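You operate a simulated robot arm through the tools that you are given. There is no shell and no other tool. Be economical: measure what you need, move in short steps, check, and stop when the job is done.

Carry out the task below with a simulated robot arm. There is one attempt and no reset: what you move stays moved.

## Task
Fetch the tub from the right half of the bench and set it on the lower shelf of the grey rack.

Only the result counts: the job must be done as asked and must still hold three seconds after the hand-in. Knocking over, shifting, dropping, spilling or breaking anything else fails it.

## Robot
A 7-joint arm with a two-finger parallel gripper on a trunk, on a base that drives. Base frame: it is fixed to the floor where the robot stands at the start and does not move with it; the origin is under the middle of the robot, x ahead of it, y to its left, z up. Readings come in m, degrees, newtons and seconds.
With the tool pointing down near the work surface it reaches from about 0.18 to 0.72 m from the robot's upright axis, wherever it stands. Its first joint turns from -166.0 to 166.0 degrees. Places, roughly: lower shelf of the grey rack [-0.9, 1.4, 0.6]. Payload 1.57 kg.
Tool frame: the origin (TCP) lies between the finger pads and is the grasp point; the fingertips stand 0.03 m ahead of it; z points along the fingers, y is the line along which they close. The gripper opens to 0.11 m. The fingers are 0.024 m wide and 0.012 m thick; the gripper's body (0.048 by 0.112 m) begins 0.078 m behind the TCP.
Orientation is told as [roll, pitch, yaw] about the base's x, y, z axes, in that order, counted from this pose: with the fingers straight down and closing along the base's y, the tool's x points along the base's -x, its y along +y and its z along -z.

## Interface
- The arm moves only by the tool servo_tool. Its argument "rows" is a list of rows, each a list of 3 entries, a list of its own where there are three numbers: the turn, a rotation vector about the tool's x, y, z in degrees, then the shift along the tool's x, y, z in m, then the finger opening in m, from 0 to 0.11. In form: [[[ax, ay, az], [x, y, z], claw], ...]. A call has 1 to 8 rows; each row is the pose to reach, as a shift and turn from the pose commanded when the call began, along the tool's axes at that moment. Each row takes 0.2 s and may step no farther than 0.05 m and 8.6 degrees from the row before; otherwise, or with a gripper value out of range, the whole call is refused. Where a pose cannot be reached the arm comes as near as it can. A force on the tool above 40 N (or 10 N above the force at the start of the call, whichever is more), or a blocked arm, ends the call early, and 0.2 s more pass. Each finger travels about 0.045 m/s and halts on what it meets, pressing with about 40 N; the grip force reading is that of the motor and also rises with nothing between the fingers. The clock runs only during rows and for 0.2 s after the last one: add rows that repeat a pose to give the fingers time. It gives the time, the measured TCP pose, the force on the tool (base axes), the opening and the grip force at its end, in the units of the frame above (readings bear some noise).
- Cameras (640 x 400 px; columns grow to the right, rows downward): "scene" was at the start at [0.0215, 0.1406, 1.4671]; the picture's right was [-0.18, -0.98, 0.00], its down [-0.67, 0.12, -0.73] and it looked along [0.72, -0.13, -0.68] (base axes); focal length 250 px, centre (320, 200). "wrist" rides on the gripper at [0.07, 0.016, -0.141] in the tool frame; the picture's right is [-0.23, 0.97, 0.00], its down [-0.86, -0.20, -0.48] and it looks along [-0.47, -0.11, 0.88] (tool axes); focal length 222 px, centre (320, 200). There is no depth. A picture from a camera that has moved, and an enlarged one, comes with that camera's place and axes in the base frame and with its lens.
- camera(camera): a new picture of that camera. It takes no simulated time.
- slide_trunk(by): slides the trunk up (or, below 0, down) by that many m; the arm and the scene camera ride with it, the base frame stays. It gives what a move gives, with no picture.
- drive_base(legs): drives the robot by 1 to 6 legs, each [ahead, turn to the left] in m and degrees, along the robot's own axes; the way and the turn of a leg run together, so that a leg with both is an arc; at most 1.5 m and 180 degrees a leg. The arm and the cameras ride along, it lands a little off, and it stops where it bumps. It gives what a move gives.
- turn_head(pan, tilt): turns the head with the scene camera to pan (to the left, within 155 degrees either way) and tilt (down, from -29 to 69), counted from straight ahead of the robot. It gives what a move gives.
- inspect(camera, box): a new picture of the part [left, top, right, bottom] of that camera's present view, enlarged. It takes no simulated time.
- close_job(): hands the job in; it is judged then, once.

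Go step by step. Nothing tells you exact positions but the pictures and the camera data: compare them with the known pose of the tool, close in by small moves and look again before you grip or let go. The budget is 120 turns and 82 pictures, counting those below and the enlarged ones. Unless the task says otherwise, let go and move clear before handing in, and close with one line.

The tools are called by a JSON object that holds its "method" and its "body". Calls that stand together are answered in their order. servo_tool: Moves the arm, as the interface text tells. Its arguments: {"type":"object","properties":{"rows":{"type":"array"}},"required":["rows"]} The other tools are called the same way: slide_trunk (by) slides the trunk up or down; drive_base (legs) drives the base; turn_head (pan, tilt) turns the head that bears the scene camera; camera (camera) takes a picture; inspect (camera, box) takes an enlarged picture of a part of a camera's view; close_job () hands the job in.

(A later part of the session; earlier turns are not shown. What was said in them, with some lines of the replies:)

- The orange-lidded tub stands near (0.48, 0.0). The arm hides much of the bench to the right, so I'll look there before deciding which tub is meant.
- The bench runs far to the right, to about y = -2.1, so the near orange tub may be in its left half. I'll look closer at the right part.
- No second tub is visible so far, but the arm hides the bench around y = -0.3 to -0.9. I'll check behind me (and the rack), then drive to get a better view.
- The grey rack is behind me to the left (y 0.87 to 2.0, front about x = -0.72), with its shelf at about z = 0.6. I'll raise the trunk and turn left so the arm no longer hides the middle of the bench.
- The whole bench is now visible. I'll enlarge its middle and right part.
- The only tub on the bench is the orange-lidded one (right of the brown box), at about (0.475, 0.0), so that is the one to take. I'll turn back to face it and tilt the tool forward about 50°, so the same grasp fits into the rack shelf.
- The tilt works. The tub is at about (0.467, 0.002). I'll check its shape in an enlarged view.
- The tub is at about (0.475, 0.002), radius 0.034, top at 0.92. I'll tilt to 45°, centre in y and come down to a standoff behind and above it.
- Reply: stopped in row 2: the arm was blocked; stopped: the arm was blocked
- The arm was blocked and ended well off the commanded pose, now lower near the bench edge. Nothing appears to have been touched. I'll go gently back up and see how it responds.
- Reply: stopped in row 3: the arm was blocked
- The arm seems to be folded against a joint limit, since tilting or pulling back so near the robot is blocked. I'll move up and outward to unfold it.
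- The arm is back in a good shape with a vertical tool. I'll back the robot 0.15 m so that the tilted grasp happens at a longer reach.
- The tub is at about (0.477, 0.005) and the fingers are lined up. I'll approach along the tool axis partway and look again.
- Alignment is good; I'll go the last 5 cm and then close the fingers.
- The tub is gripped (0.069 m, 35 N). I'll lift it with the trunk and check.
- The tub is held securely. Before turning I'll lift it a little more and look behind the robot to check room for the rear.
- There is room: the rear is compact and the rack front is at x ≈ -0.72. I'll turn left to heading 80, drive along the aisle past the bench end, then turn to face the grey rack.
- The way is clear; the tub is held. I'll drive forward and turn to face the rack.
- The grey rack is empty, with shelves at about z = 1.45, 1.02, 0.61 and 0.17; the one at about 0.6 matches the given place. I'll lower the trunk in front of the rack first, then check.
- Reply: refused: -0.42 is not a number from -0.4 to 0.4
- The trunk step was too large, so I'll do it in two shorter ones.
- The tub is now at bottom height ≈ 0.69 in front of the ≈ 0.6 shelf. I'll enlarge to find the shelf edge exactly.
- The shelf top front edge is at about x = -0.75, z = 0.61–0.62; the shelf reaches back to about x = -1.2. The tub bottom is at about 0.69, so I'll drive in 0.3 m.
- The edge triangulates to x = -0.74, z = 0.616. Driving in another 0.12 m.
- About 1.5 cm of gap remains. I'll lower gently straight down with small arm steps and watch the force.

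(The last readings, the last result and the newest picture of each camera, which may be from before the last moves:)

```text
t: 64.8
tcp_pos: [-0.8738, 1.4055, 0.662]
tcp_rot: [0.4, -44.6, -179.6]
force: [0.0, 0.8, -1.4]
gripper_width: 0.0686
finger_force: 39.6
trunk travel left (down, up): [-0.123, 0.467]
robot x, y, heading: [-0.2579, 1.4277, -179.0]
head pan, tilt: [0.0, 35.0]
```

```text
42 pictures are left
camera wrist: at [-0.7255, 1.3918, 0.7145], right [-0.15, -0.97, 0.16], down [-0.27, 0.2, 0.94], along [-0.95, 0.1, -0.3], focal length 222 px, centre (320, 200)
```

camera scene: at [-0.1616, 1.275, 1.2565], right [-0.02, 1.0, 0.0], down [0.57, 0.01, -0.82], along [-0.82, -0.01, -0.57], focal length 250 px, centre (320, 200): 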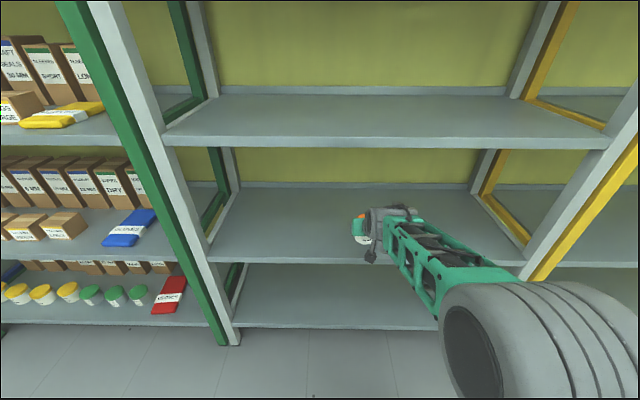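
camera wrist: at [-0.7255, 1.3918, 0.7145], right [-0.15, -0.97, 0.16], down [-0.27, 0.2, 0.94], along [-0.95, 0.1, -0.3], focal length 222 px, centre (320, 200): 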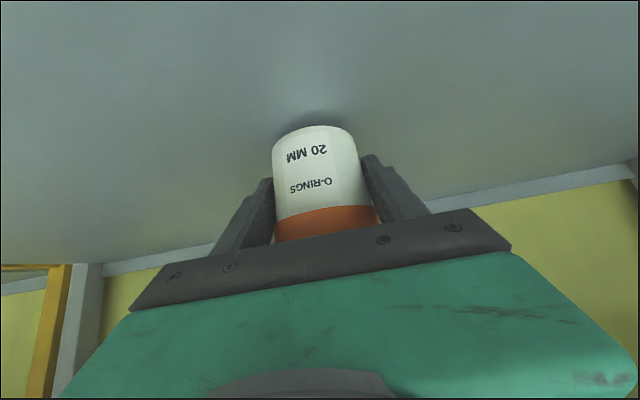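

The contact shadow is tightening under the tub. I'll go on in small steps until the force shows contact.

{"method": "servo_tool", "body": {"rows": [[[0, 0, 0], [0.0014, 0, 0.0014], 0.05], [[0, 0, 0], [0.0028, 0, 0.0028], 0.05], [[0, 0, 0], [0.0028, 0, 0.0028], 0.05]]}}

{"method": "servo_tool", "body": {"rows": [[[0, 0, 0], [0.0007, 0, 0.0007], 0.05], [[0, 0, 0], [0.0014, 0, 0.0014], 0.05], [[0, 0, 0], [0.0014, 0, 0.0014], 0.05]]}}

{"method": "camera", "body": {"camera": "wrist"}}

```text
t: 65.6
tcp_pos: [-0.8747, 1.4074, 0.6596]
tcp_rot: [0.3, -44.6, -179.6]
force: [-0.3, 0.3, 0.2]
gripper_width: 0.0688
finger_force: 40.3
trunk travel left (down, up): [-0.123, 0.467]
robot x, y, heading: [-0.2557, 1.4283, -179.1]
head pan, tilt: [0.0, 35.0]
```

```text
t: 66.4
tcp_pos: [-0.8746, 1.4061, 0.6591]
tcp_rot: [0.3, -44.8, -179.5]
force: [1.8, 1.0, 9.9]
gripper_width: 0.0688
finger_force: 40.6
trunk travel left (down, up): [-0.123, 0.467]
robot x, y, heading: [-0.2562, 1.4245, -179.1]
head pan, tilt: [0.0, 35.0]
```

```text
41 pictures are left
camera wrist: at [-0.725, 1.3922, 0.7103], right [-0.15, -0.97, 0.16], down [-0.27, 0.2, 0.94], along [-0.95, 0.1, -0.29], focal length 222 px, centre (320, 200)
```

wrist: 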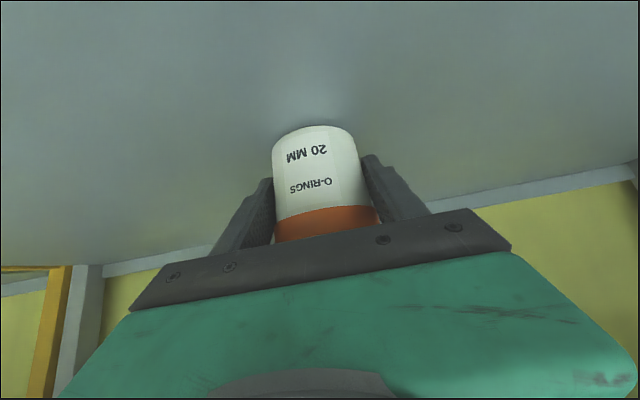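

Contact: about 10 N upward, and the tub rests on the shelf. I'll open the fingers fully.

{"method": "servo_tool", "body": {"rows": [[[0, 0, 0], [0, 0, 0], 0.08], [[0, 0, 0], [0, 0, 0], 0.1], [[0, 0, 0], [0, 0, 0], 0.11], [[0, 0, 0], [0, 0, 0], 0.11]]}}

{"method": "camera", "body": {"camera": "wrist"}}

```text
t: 67.4
tcp_pos: [-0.8734, 1.4063, 0.6573]
tcp_rot: [0.3, -44.7, -179.6]
force: [0.6, 0.7, 0.1]
gripper_width: 0.1101
finger_force: 0.0
trunk travel left (down, up): [-0.123, 0.467]
robot x, y, heading: [-0.2572, 1.4273, -179.2]
head pan, tilt: [0.0, 35.0]
```

```text
40 pictures are left
camera wrist: at [-0.725, 1.392, 0.7089], right [-0.15, -0.97, 0.16], down [-0.27, 0.2, 0.94], along [-0.95, 0.1, -0.3], focal length 222 px, centre (320, 200)
```

wrist: 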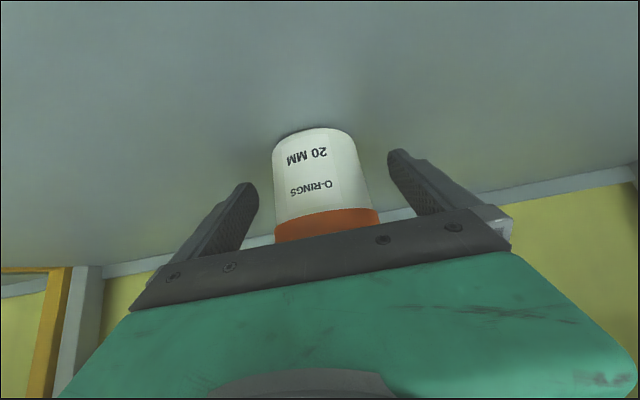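

The tub stands free and upright. I'll back straight out and check.

{"method": "drive_base", "body": {"legs": [[-0.3, 0]]}}

{"method": "camera", "body": {"camera": "scene"}}

{"method": "camera", "body": {"camera": "wrist"}}

```text
t: 69.5
tcp_pos: [-0.5746, 1.4112, 0.6567]
tcp_rot: [0.3, -44.6, -179.6]
force: [0.3, 0.9, 0.9]
gripper_width: 0.1098
finger_force: 0.0
trunk travel left (down, up): [-0.123, 0.467]
robot x, y, heading: [0.0462, 1.4322, -179.0]
head pan, tilt: [0.0, 35.0]
```

```text
39 pictures are left
camera scene: at [0.018, 1.278, 1.2015], right [-0.02, 1.0, 0.0], down [0.57, 0.01, -0.82], along [-0.82, -0.01, -0.57], focal length 250 px, centre (320, 200)
```

scene: 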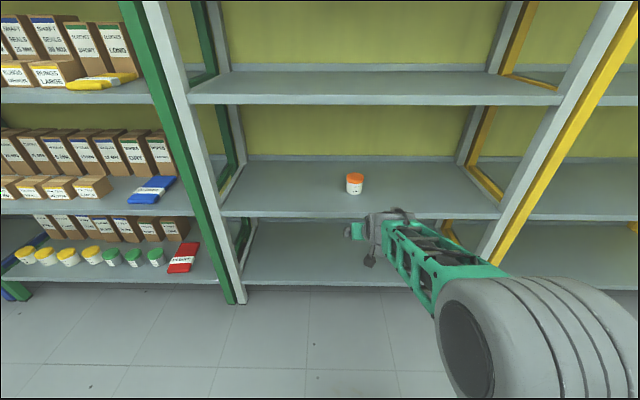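

```text
38 pictures are left
camera wrist: at [-0.4254, 1.3968, 0.7089], right [-0.15, -0.97, 0.16], down [-0.27, 0.2, 0.94], along [-0.95, 0.1, -0.3], focal length 222 px, centre (320, 200)
```

wrist: 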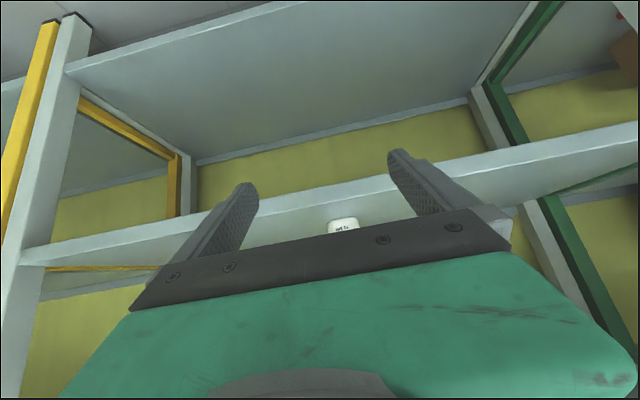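

The tub stands upright on the grey rack's shelf at z ≈ 0.6, the place given in the task, and the arm is clear of it. I'll hand in now.

{"method": "close_job", "body": {}}

```text
The job is handed in.
```

I set the orange-lidded tub ("O-RINGS 20 MM") upright on the grey rack's shelf at z ≈ 0.6, let go, backed clear and handed the job in. It was the only tub I could see on the bench, but by my estimate it stood left of the bench's middle. I also saw a shelf lower than that one, at about z = 0.2, and went by the position the task gave. The arm was blocked a few times while I tilted it near the bench; I saw nothing disturbed there.
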